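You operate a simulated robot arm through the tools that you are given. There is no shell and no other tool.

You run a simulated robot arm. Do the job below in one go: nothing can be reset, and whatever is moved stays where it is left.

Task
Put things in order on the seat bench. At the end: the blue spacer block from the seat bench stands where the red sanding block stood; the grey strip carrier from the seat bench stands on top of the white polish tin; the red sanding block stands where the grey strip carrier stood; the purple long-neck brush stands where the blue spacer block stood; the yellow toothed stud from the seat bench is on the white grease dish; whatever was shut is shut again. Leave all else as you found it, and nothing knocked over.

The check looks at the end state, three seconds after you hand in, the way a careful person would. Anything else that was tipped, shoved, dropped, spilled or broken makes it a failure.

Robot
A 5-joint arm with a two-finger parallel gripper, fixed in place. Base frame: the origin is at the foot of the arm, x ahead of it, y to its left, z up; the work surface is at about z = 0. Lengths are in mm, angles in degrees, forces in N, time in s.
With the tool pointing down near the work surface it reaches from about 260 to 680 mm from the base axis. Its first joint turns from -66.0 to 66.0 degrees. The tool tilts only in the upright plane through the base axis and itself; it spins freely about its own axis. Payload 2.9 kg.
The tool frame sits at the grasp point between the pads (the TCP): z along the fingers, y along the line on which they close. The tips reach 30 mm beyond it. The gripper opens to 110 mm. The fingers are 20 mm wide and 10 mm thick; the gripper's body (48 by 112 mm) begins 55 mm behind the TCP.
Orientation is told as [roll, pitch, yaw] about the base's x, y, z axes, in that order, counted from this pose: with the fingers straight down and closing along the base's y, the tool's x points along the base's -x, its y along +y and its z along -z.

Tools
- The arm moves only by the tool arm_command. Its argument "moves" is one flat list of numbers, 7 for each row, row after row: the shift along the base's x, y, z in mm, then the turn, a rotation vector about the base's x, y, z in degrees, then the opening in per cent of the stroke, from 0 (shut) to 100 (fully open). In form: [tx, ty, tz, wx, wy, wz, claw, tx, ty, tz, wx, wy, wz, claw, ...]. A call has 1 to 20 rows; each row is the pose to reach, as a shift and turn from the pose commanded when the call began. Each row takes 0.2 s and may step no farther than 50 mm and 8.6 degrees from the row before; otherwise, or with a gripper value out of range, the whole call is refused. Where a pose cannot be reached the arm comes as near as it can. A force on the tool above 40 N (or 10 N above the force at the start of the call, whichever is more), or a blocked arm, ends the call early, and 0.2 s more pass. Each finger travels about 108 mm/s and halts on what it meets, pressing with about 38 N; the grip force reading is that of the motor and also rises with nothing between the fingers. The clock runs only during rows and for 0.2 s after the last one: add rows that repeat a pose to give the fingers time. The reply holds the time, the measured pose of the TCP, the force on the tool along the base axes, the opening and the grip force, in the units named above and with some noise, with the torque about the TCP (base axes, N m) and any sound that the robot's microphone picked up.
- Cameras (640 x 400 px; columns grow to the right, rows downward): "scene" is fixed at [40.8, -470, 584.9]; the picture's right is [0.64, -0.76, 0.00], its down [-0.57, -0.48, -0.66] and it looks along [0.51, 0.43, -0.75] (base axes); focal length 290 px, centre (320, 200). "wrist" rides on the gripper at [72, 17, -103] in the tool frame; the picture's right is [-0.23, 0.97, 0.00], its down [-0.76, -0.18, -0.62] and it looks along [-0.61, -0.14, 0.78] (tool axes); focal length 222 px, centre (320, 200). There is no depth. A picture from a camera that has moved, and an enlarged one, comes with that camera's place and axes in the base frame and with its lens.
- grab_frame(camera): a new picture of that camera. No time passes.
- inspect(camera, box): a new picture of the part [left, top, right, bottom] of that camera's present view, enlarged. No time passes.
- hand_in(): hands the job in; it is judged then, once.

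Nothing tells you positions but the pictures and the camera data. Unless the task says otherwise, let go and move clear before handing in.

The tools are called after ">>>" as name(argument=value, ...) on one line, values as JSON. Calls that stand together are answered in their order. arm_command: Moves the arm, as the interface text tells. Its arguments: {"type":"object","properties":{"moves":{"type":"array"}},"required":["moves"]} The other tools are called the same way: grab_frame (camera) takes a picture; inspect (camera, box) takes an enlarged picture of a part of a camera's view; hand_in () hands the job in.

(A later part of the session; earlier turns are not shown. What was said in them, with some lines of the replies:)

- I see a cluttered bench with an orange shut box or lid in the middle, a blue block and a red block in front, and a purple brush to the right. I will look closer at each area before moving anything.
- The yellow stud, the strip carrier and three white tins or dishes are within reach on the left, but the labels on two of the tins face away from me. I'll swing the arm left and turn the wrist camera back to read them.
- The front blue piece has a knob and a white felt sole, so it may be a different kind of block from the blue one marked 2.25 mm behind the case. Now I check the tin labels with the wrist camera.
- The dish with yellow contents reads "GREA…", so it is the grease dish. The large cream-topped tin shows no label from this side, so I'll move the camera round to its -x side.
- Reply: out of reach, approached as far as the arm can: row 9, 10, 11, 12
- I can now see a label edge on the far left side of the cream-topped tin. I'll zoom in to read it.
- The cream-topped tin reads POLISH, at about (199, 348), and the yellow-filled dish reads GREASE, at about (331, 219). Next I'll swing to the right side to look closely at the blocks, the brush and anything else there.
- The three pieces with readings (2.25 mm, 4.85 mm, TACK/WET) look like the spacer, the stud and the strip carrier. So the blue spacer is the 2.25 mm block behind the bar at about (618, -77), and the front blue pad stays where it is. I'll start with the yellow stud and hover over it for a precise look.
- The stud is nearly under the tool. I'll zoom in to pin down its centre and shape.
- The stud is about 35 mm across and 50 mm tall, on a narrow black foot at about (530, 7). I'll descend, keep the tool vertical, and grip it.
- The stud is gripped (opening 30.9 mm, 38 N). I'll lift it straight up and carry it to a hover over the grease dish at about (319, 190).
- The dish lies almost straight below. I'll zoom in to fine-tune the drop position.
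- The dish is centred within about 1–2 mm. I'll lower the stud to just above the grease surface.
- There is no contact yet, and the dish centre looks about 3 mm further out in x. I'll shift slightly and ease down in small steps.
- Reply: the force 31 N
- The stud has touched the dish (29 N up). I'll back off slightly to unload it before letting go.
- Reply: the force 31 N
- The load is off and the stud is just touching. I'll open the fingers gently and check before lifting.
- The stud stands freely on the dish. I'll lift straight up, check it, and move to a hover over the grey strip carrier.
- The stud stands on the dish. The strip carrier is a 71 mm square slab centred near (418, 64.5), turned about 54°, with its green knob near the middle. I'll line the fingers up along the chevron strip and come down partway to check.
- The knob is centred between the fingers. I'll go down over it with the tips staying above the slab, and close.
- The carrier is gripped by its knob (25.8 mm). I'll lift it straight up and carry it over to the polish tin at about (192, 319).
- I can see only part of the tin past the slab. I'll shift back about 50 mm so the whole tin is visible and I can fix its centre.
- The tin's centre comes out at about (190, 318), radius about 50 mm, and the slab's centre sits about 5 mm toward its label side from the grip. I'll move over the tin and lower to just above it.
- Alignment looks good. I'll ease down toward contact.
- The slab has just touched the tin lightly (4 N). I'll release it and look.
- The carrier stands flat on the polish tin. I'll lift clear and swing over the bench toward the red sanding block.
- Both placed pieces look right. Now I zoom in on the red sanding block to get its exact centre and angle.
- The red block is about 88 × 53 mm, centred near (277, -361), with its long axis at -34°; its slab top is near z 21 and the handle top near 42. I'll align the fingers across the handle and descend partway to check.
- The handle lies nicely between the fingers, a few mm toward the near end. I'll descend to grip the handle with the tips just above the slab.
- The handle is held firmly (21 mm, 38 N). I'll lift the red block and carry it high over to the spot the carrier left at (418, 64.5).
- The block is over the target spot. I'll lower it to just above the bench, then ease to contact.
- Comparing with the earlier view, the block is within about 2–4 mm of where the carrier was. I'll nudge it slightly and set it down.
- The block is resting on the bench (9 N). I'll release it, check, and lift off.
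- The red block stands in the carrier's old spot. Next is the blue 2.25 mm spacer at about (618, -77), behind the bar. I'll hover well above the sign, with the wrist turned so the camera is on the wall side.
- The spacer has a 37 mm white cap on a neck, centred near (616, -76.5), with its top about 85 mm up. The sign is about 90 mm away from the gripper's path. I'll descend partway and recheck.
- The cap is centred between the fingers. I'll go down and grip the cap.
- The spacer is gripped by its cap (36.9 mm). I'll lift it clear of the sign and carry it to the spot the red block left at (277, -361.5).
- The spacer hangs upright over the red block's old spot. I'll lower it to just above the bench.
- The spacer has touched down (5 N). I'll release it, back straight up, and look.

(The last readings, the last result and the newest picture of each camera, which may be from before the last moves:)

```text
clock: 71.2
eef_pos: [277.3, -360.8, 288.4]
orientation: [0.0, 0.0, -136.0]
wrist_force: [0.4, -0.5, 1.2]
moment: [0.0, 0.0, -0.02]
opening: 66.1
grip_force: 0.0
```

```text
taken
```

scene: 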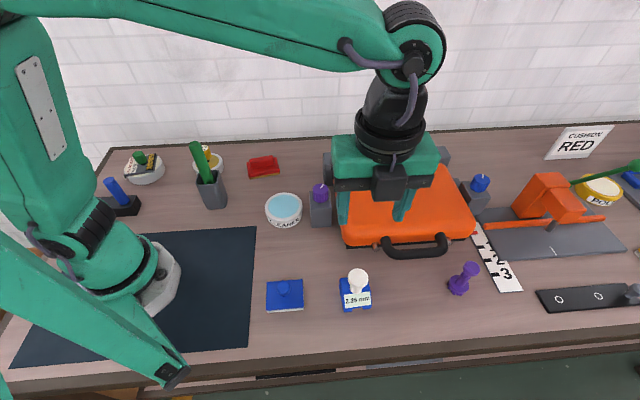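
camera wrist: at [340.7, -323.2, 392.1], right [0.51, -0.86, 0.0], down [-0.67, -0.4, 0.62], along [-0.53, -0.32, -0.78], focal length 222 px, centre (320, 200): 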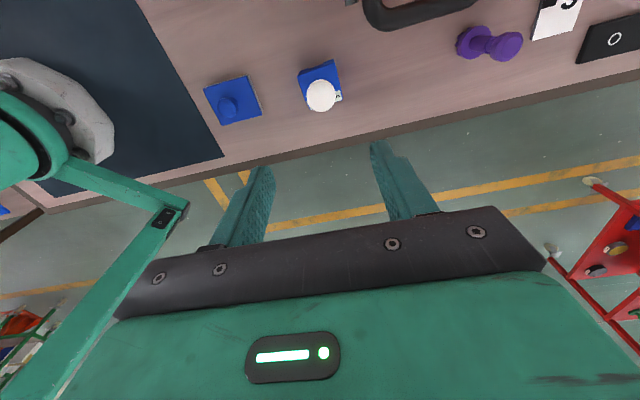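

The spacer now stands where the red block stood. Last is the purple brush, near (431, -519), close to the reach limit. I'll hover over it and measure.

>>> arm_command(moves=[20, -20, -10, 0, 0, 0, 60, 48, -49, -20, 0, 0, 0, 60, 76, -78, -30, 0, 0, 0, 60, 104, -107, -40, 0, 0, 0, 60, 130, -134, -50, 0, 0, 0, 60, 148, -152, -65, 0, 0, 0, 60, 152, -156, -80, 0, 0, 0, 60, 152, -156, -80, 0, 0, 0, 60])

>>> grab_frame(camera="wrist")

>>> inspect(camera="wrist", box=[260, 50, 380, 150])

>>> inspect(camera="scene", box=[420, 200, 520, 310])

```text
clock: 73.0
eef_pos: [418.2, -506.0, 202.3]
orientation: [0.0, 0.0, -136.0]
wrist_force: [0.4, 0.9, 0.5]
moment: [-0.01, -0.01, 0.0]
opening: 65.9
grip_force: 0.0
out of reach, approached as far as the arm can: row 6, 7, 8
```

```text
taken
camera wrist: at [482.3, -468.5, 306.4], right [0.51, -0.86, 0.0], down [-0.67, -0.4, 0.62], along [-0.54, -0.32, -0.78], focal length 222 px, centre (320, 200)
```

wrist: 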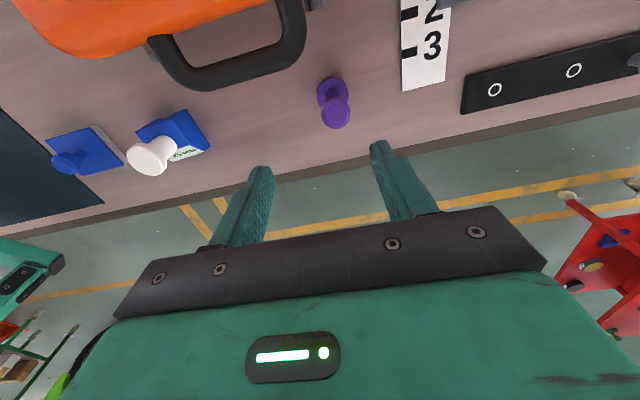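

```text
4.00 times, centred on (320, 100) of wrist
camera zoom: at [482.3, -468.5, 306.4], right [0.51, -0.86, 0.0], down [-0.67, -0.4, 0.62], along [-0.54, -0.32, -0.78], focal length 888 px, centre (320, 600)
```

zoom: 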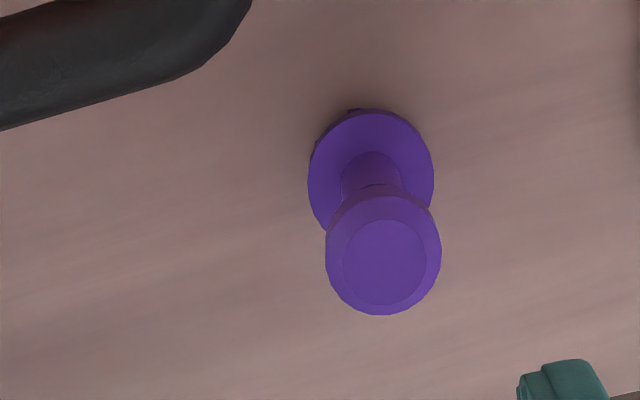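

```text
3.64 times, centred on (470, 255) of scene
camera zoom: at [40.8, -470.0, 584.9], right [0.64, -0.76, 0.0], down [-0.57, -0.48, -0.66], along [0.51, 0.43, -0.75], focal length 1056 px, centre (-226, 0)
```

zoom: 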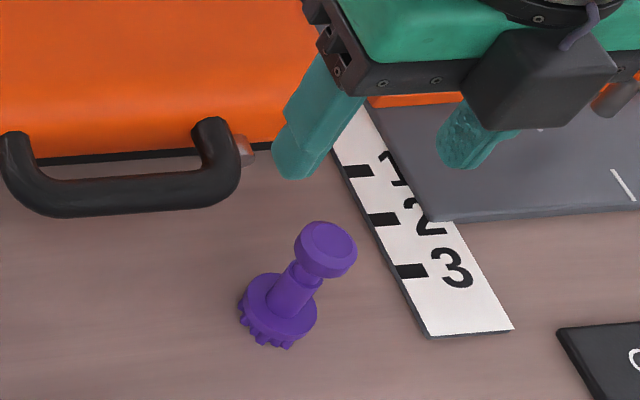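

At this height the arm tops out just short of the brush, though it reaches a bit farther lower down. I'll turn the fingers so they close across the arm's reach direction, move in, and check from lower.

>>> arm_command(moves=[-3, 3, 0, 0, 0, 8.4, 60, -6, 6, 0, 0, 0, 16.8, 55, -6, 6, 0, 0, 0, 25.2, 50, -6, 6, 0, 0, 0, 33.6, 50, -6, 6, 0, 0, 0, 42, 50, -6, 6, 0, 0, 0, 50.4, 50, -6, 6, 0, 0, 0, 58.8, 50, -6, 6, 0, 0, 0, 67.2, 50, -6, 6, 0, 0, 0, 75.6, 50, -6, 6, 0, 0, 0, 84, 50, -6, 6, 0, 0, 0, 90, 50, 0, 0, -20, 0, 0, 90, 50, 4, -3, -40, 0, 0, 90, 50, 8, -7, -60, 0, 0, 90, 50, 8, -7, -60, 0, 0, 90, 50])

>>> grab_frame(camera="wrist")

>>> inspect(camera="scene", box=[400, 190, 530, 310])

```text
clock: 76.2
eef_pos: [427.3, -512.6, 143.6]
orientation: [0.0, 0.0, -46.0]
wrist_force: [-0.1, 0.4, 0.3]
moment: [0.0, 0.02, 0.01]
opening: 55.0
grip_force: 0.0
```

```text
taken
camera wrist: at [389.7, -449.9, 246.0], right [0.86, 0.51, 0.0], down [0.4, -0.67, 0.62], along [0.32, -0.54, -0.78], focal length 222 px, centre (320, 200)
```

wrist: 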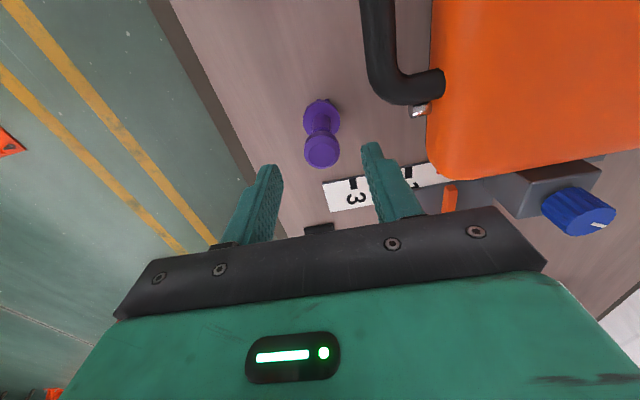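

```text
3.33 times, centred on (465, 250) of scene
camera zoom: at [40.8, -470.0, 584.9], right [0.64, -0.76, 0.0], down [-0.57, -0.48, -0.66], along [0.51, 0.43, -0.75], focal length 968 px, centre (-163, 33)
```

zoom: 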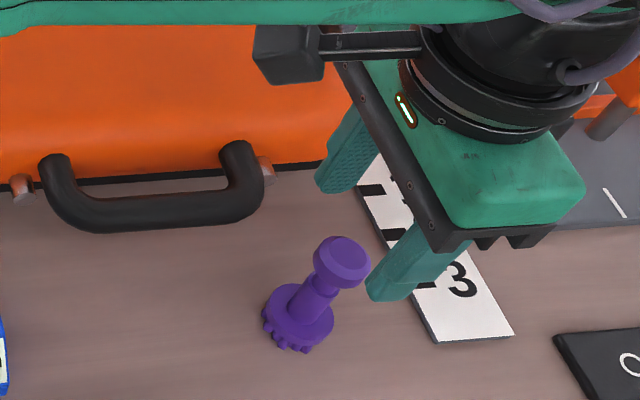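

>>> inspect(camera="wrist", box=[270, 80, 382, 180])

```text
4.00 times, centred on (326, 130) of wrist
camera zoom: at [389.7, -449.9, 246.0], right [0.86, 0.51, 0.0], down [0.4, -0.67, 0.62], along [0.32, -0.54, -0.78], focal length 888 px, centre (296, 480)
```

zoom: 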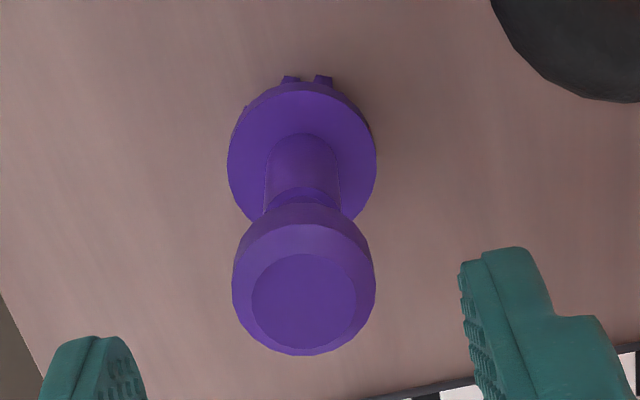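

The head is centred sideways and the TCP is only about 5 mm short radially. I'll descend around the head while reaching out, fingers still open.

>>> arm_command(moves=[2, -1.5, -15, 0, 0, 0, 50, 4, -3, -32, 0, 0, 0, 50, 5, -4, -47, 0, 0, 0, 50, 5, -4, -57, 0, 0, 0, 50, 5, -4, -57, 0, 0, 0, 50])

>>> inspect(camera="wrist", box=[200, 80, 440, 230])

>>> inspect(camera="scene", box=[400, 200, 530, 310])

```text
clock: 77.4
eef_pos: [433.7, -518.2, 85.9]
orientation: [0.0, 0.0, -46.0]
wrist_force: [-0.9, 0.2, -0.2]
moment: [0.02, -0.01, 0.01]
opening: 55.1
grip_force: 0.1
```

```text
2.67 times, centred on (320, 155) of wrist
camera zoom: at [394.9, -454.7, 189.2], right [0.86, 0.51, 0.0], down [0.4, -0.67, 0.62], along [0.32, -0.53, -0.78], focal length 592 px, centre (320, 320)
```

zoom: 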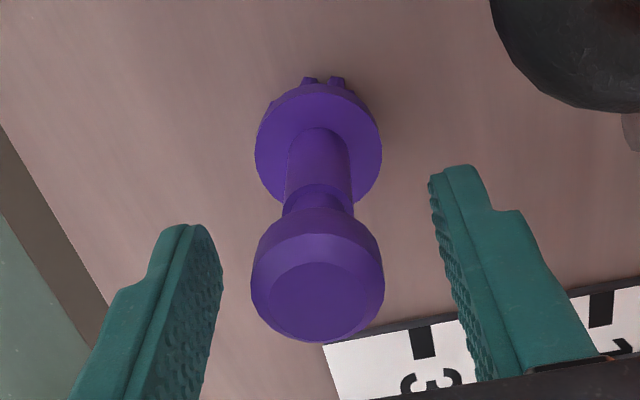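

```text
3.64 times, centred on (465, 255) of scene
camera zoom: at [40.8, -470.0, 584.9], right [0.64, -0.76, 0.0], down [-0.57, -0.48, -0.66], along [0.51, 0.43, -0.75], focal length 1056 px, centre (-207, 0)
```

zoom: 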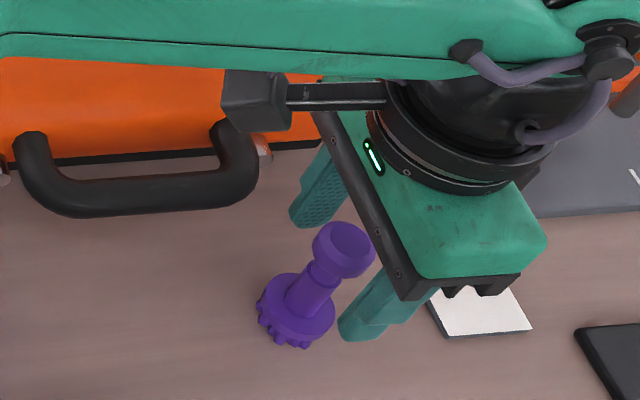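

The head sits between the open fingers. I'll back off 2 mm and close on it.

>>> arm_command(moves=[-1.3, 1.5, 0, 0, 0, 0, 50, -1.3, 1.5, 0, 0, 0, 0, 38, -1.3, 1.5, 0, 0, 0, 0, 26, -1.3, 1.5, 0, 0, 0, 0, 15, -1.3, 1.5, 0, 0, 0, 0, 10, -1.3, 1.5, 0, 0, 0, 0, 10, -1.3, 1.5, 0, 0, 0, 0, 10])

>>> inspect(camera="wrist", box=[200, 80, 440, 230])

>>> inspect(camera="scene", box=[400, 200, 530, 310])

```text
clock: 79.0
eef_pos: [431.4, -516.8, 86.2]
orientation: [0.0, -0.1, -46.0]
wrist_force: [0.0, -0.8, -0.4]
moment: [-0.03, -0.02, -0.02]
opening: 26.8
grip_force: 38.1
```

```text
2.67 times, centred on (320, 155) of wrist
camera zoom: at [393.2, -452.9, 189.6], right [0.86, 0.51, 0.0], down [0.4, -0.67, 0.62], along [0.32, -0.53, -0.78], focal length 592 px, centre (320, 320)
```

zoom: 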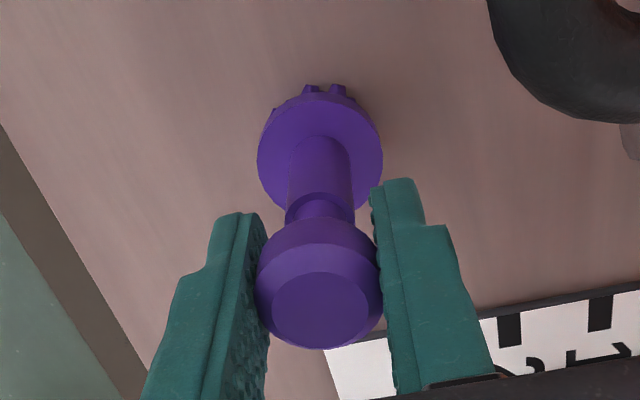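

```text
3.64 times, centred on (465, 255) of scene
camera zoom: at [40.8, -470.0, 584.9], right [0.64, -0.76, 0.0], down [-0.57, -0.48, -0.66], along [0.51, 0.43, -0.75], focal length 1056 px, centre (-207, 0)
```

zoom: 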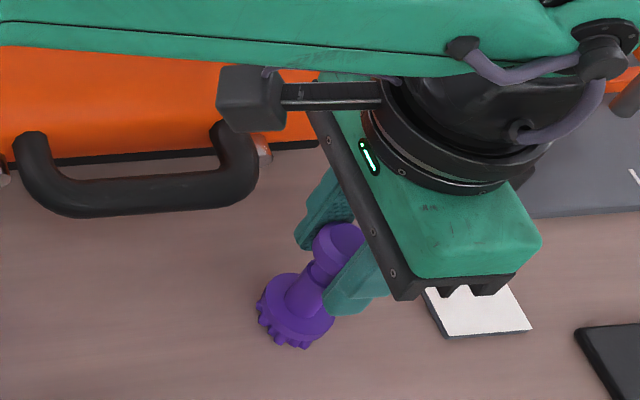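

The brush head is held (26.8 mm, 38 N). I'll lift it while drawing slightly inward to stay in reach, then swing high toward the back while turning the wrist.

>>> arm_command(moves=[0, 0, 5, 0, 0, 0, 10, 0, 0, 18, 0, 0, 0, 10, -3, 4, 35, 0, 0, 0, 10, -9, 11, 60, 0, 0, 0, 10, -16, 19, 95, 0, 0, 0, 10, -26, 31, 135, 0, 0, 0, 10, -40, 48, 175, 0, 0, 0, 10, -60, 72, 212, 0, 0, 0, 10, -78, 96, 232, 0, 0, 0, 10, -72, 120, 235, 0, 0, -5, 10, -60, 155, 235, 0, 0, -12, 10, -47, 192, 235, 0, 0, -20, 10, -33, 229, 235, 0, 0, -28, 10, -20, 266, 235, 0, 0, -36, 10, -8, 298, 235, 0, 0, -43, 10, -2, 314, 235, 0, 0, -49, 10, -2, 316, 235, 0, 0, -51, 10])

>>> grab_frame(camera="wrist")

>>> grab_frame(camera="scene")

```text
clock: 82.6
eef_pos: [428.3, -198.9, 320.5]
orientation: [0.1, 0.0, -97.2]
wrist_force: [-0.2, 0.2, 0.0]
moment: [0.03, -0.03, -0.01]
opening: 26.9
grip_force: 37.8
```

```text
taken
camera wrist: at [454.5, -129.7, 424.5], right [0.94, -0.35, 0.0], down [-0.27, -0.73, 0.62], along [-0.22, -0.58, -0.78], focal length 222 px, centre (320, 200)
```

wrist: 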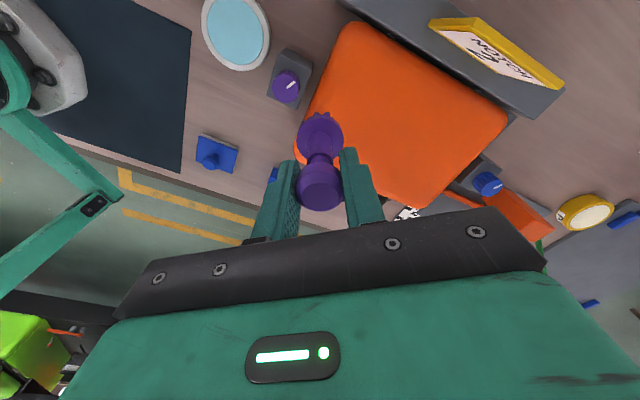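

```text
taken
```

scene: 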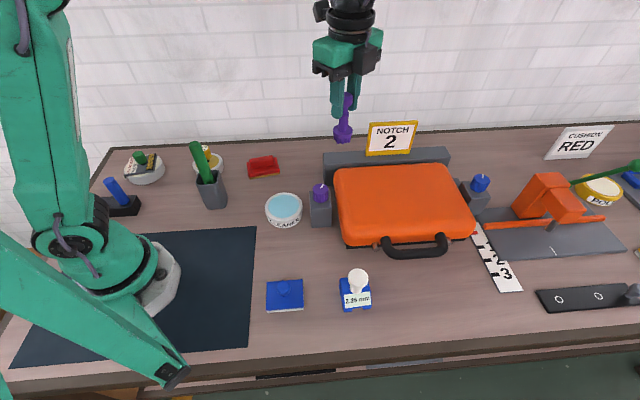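

The brush hangs straight. I'll finish the swing around the left end of the bar and stop above the spacer's old spot.

>>> arm_command(moves=[18, 27, 0, 0, 0, -7, 10, 38, 57, 0, 0, 0, -14, 10, 58, 87, 0, 0, 0, -21, 10, 78, 117, 0, 0, 0, -28, 10, 98, 144, -5, 0, 0, -34, 10, 125, 150, -15, 0, 0, -38.9, 10, 155, 140, -25, 0, 0, -38.9, 10, 178, 129, -30, 0, 0, -38.9, 10, 186.8, 124.3, -32, 0, 0, -38.9, 10, 186.8, 124.3, -40, 0, 0, -38.9, 10, 186.8, 124.3, -40, 0, 0, -38.9, 10])

>>> grab_frame(camera="wrist")

>>> grab_frame(camera="scene")

```text
clock: 85.0
eef_pos: [616.5, -75.7, 280.4]
orientation: [0.0, -0.1, -135.9]
wrist_force: [0.5, -0.6, -1.1]
moment: [-0.02, -0.01, 0.01]
opening: 26.7
grip_force: 38.8
```

```text
taken
camera wrist: at [680.9, -38.0, 384.0], right [0.51, -0.86, 0.0], down [-0.67, -0.4, 0.62], along [-0.53, -0.32, -0.78], focal length 222 px, centre (320, 200)
```

wrist: 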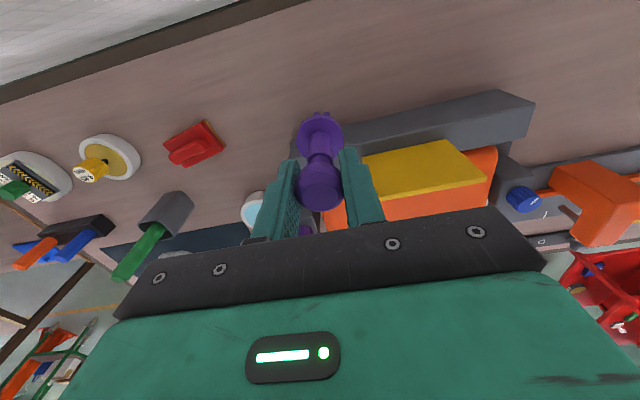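

```text
taken
```

scene: 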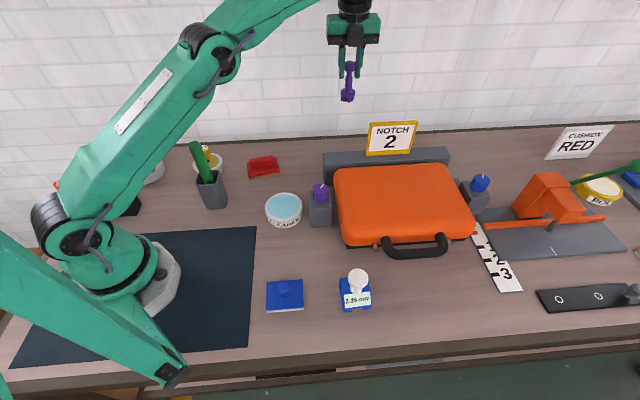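

The brush is directly above the target. I'll lower it slowly to just above the bench.

>>> arm_command(moves=[0, 0, -40, 0, 0, 0, 10, 0, 0, -80, 0, 0, 0, 10, 0, 0, -120, 0, 0, 0, 10, 0, 0, -152, 0, 0, 0, 10, 0, 0, -175, 0, 0, 0, 10, 0, 0, -187, 0, 0, 0, 10, 0, 0, -192, 0, 0, 0, 10, 0, 0, -192, 0, 0, 0, 10])

>>> inspect(camera="wrist", box=[200, 80, 440, 230])

>>> inspect(camera="scene", box=[300, 80, 420, 170])

```text
clock: 86.8
eef_pos: [616.8, -74.1, 88.8]
orientation: [0.0, 0.0, -135.8]
wrist_force: [-0.7, -0.2, -1.1]
moment: [0.0, 0.01, -0.01]
opening: 26.8
grip_force: 38.4
```

```text
2.67 times, centred on (320, 155) of wrist
camera zoom: at [680.1, -36.5, 191.9], right [0.51, -0.86, 0.0], down [-0.67, -0.4, 0.62], along [-0.53, -0.32, -0.78], focal length 592 px, centre (320, 320)
```

zoom: 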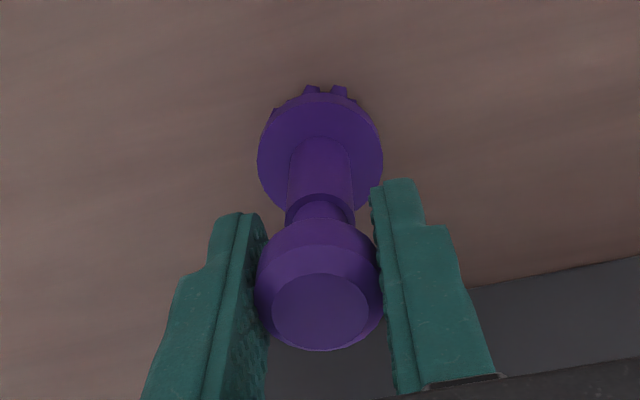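

```text
4.44 times, centred on (360, 125) of scene
camera zoom: at [40.8, -470.0, 584.9], right [0.64, -0.76, 0.0], down [-0.57, -0.48, -0.66], along [0.51, 0.43, -0.75], focal length 1291 px, centre (142, 533)
```

zoom: 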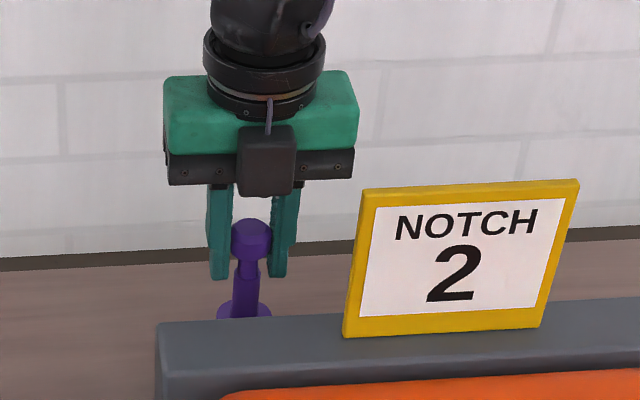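

>>> arm_command(moves=[0, 0, -0.8, 0, 0, 0, 10, 0, 0, -1.5, 0, 0, 0, 10, 0, 0, -1.5, 0, 0, 0, 10])

```text
clock: 87.6
eef_pos: [617.3, -75.6, 86.6]
orientation: [0.0, 0.0, -136.0]
wrist_force: [0.1, -0.7, -0.9]
moment: [-0.01, 0.0, -0.04]
opening: 26.6
grip_force: 38.8
```

>>> arm_command(moves=[0, 0, -0.6, 0, 0, 0, 10, 0, 0, -1, 0, 0, 0, 10, 0, 0, -1, 0, 0, 0, 10])

```text
clock: 88.4
eef_pos: [615.7, -76.7, 86.3]
orientation: [0.0, -0.1, -135.9]
wrist_force: [0.3, -0.3, -1.0]
moment: [0.0, -0.03, -0.03]
opening: 26.6
grip_force: 37.6
```

>>> arm_command(moves=[0, 0, -0.5, 0, 0, 0, 10, 0, 0, -0.8, 0, 0, 0, 10, 0, 0, -0.8, 0, 0, 0, 10])

```text
clock: 89.2
eef_pos: [617.0, -74.0, 85.8]
orientation: [0.1, 0.0, -135.9]
wrist_force: [1.0, -0.6, 0.3]
moment: [-0.04, -0.04, 0.02]
opening: 26.6
grip_force: 38.1
```

>>> arm_command(moves=[0, 0, -0.3, 0, 0, 0, 10, 0, 0, -0.6, 0, 0, 0, 10, 0, 0, -0.6, 0, 0, 0, 10])

```text
clock: 90.0
eef_pos: [616.3, -76.2, 85.4]
orientation: [0.0, 0.0, -136.0]
wrist_force: [-1.6, 0.5, 4.7]
moment: [0.02, 0.19, 0.03]
opening: 26.5
grip_force: 37.9
```

The brush stands on the bench (about 5 N). I'll open gently and check that it stays upright.

>>> arm_command(moves=[0, 0, 0.1, 0, 0, 0, 26, 0, 0, 0.1, 0, 0, 0, 34, 0, 0, 0.1, 0, 0, 0, 44, 0, 0, 0.1, 0, 0, 0, 50, 0, 0, 0.1, 0, 0, 0, 50])

>>> inspect(camera="wrist", box=[200, 80, 440, 230])

>>> inspect(camera="scene", box=[300, 80, 420, 170])

```text
clock: 91.2
eef_pos: [615.5, -76.1, 86.9]
orientation: [0.0, 0.1, -135.9]
wrist_force: [-0.3, 0.7, -0.3]
moment: [0.01, 0.01, 0.0]
opening: 55.1
grip_force: 0.0
```

```text
2.67 times, centred on (320, 155) of wrist
camera zoom: at [680.3, -37.8, 189.0], right [0.51, -0.86, 0.0], down [-0.67, -0.4, 0.62], along [-0.53, -0.32, -0.78], focal length 592 px, centre (320, 320)
```

zoom: 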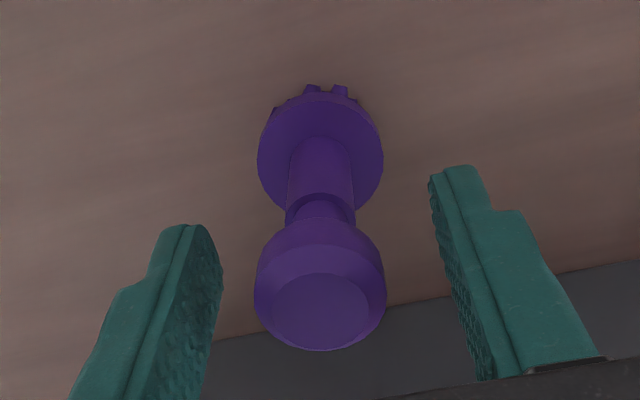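

```text
4.44 times, centred on (360, 125) of scene
camera zoom: at [40.8, -470.0, 584.9], right [0.64, -0.76, 0.0], down [-0.57, -0.48, -0.66], along [0.51, 0.43, -0.75], focal length 1291 px, centre (142, 533)
```

zoom: 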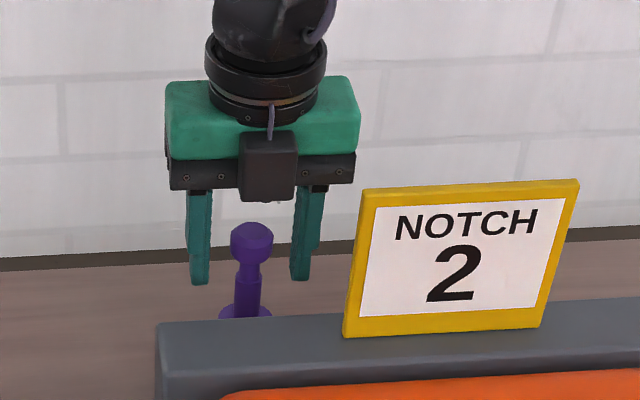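

The brush stands freely and upright. I'll lift straight up and move clear for a final look at everything.

>>> arm_command(moves=[0, 0, 6, 0, 0, 0, 54, 0, 0, 30, 0, 0, 0, 60, 0, 0, 70, 0, 0, 0, 60, 0, 0, 110, 0, 0, 0, 60, 0, 0, 150, 0, 0, 0, 60, 0, 0, 195, 0, 0, 0, 60, -30, 8, 205, 0, 0, 7, 60, -60, 16, 215, 0, 0, 15, 60, -90, 25, 215, 0, 0, 23, 60, -120, 40, 215, 0, 0, 31, 60, -150, 60, 215, 0, 0, 39, 60, -180, 80, 215, 0, 0, 46, 60, -180, 80, 215, 0, 0, 46, 60])

>>> grab_frame(camera="scene")

>>> grab_frame(camera="wrist")

>>> inspect(camera="scene", box=[90, 120, 330, 270])

>>> inspect(camera="scene", box=[250, 110, 490, 260])

>>> inspect(camera="scene", box=[240, 220, 640, 400])

```text
clock: 94.0
eef_pos: [435.1, 3.0, 299.6]
orientation: [0.0, -0.1, -89.8]
wrist_force: [0.2, 0.6, -0.6]
moment: [0.0, 0.02, -0.01]
opening: 66.2
grip_force: 0.1
```

```text
taken
```

scene: 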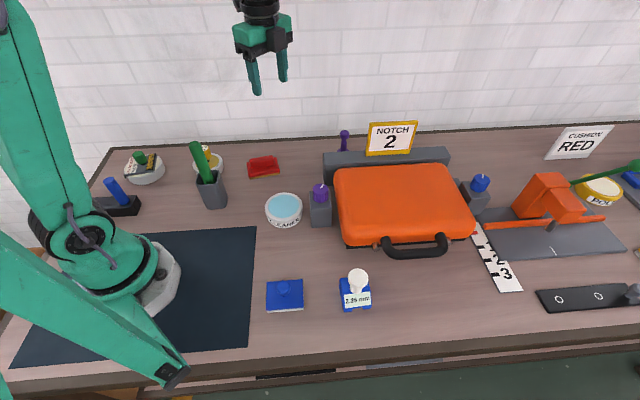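

```text
taken
camera wrist: at [451.5, 76.3, 403.3], right [0.97, -0.22, 0.0], down [-0.18, -0.76, 0.62], along [-0.14, -0.61, -0.78], focal length 222 px, centre (320, 200)
```

wrist: 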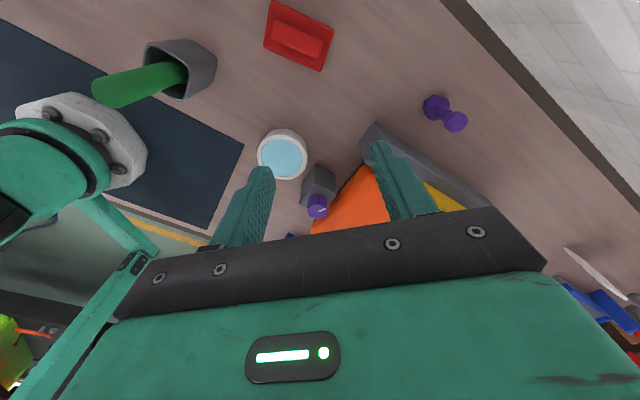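

```text
2.67 times, centred on (210, 195) of scene
camera zoom: at [40.8, -470.0, 584.9], right [0.64, -0.76, 0.0], down [-0.57, -0.48, -0.66], along [0.51, 0.43, -0.75], focal length 774 px, centre (613, 213)
```

zoom: 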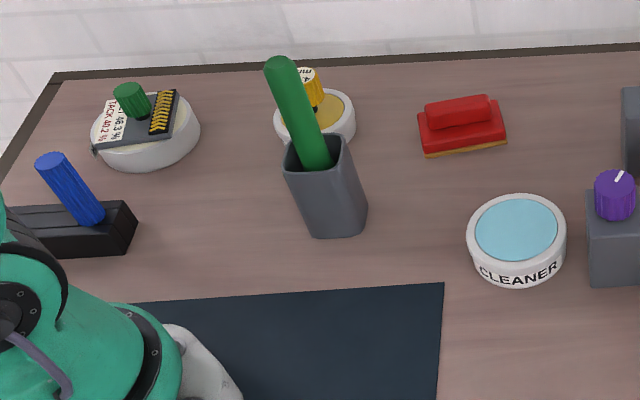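

```text
2.67 times, centred on (370, 185) of scene
camera zoom: at [40.8, -470.0, 584.9], right [0.64, -0.76, 0.0], down [-0.57, -0.48, -0.66], along [0.51, 0.43, -0.75], focal length 774 px, centre (187, 240)
```

zoom: 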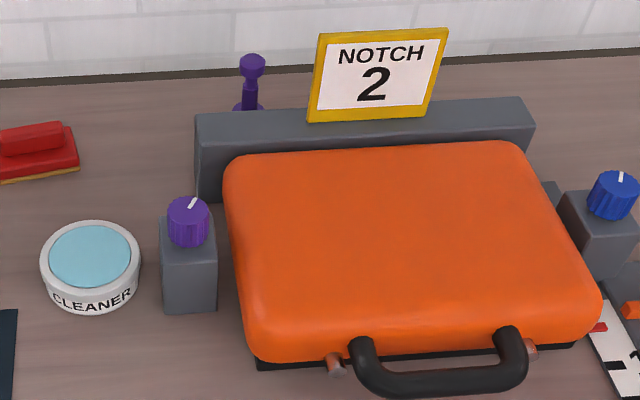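

```text
1.60 times, centred on (440, 310) of scene
camera zoom: at [40.8, -470.0, 584.9], right [0.64, -0.76, 0.0], down [-0.57, -0.48, -0.66], along [0.51, 0.43, -0.75], focal length 465 px, centre (128, 24)
```

zoom: 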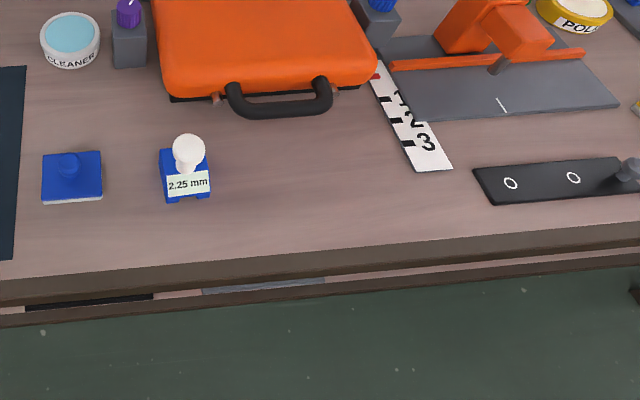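

Everything is in place: the spacer is on the red block's spot, the red block on the carrier's spot, and the carrier on the polish tin. The stud is on the grease dish, the brush is upright where the spacer was, the case is still shut, and nothing else has moved. The arm is clear, so I'm handing in.

>>> hand_in()

```text
The job is handed in.
```

I finished the rearrangement and handed it in. In the last pictures everything was standing and the arm was clear. The judging result hasn't come back to me.

| Item | Where it is now |
|---|---|
| Blue spacer block | Where the red sanding block stood |
| Grey strip carrier | Flat on top of the white polish tin |
| Red sanding block | Where the grey strip carrier stood, within a few mm by my estimate |
| Purple long-neck brush | Upright behind the grey bar, where the blue spacer block stood |
| Yellow toothed stud | Standing on the white grease dish |

- **Which blue block:** there are two on the bench. I took the one labelled "2.25 mm" as the spacer, because the other has a knob and a white felt sole like a polishing pad. I left that one where it was.
- **Case and the rest:** I never opened the orange case, so it is still shut. Nothing else looked moved or knocked over.
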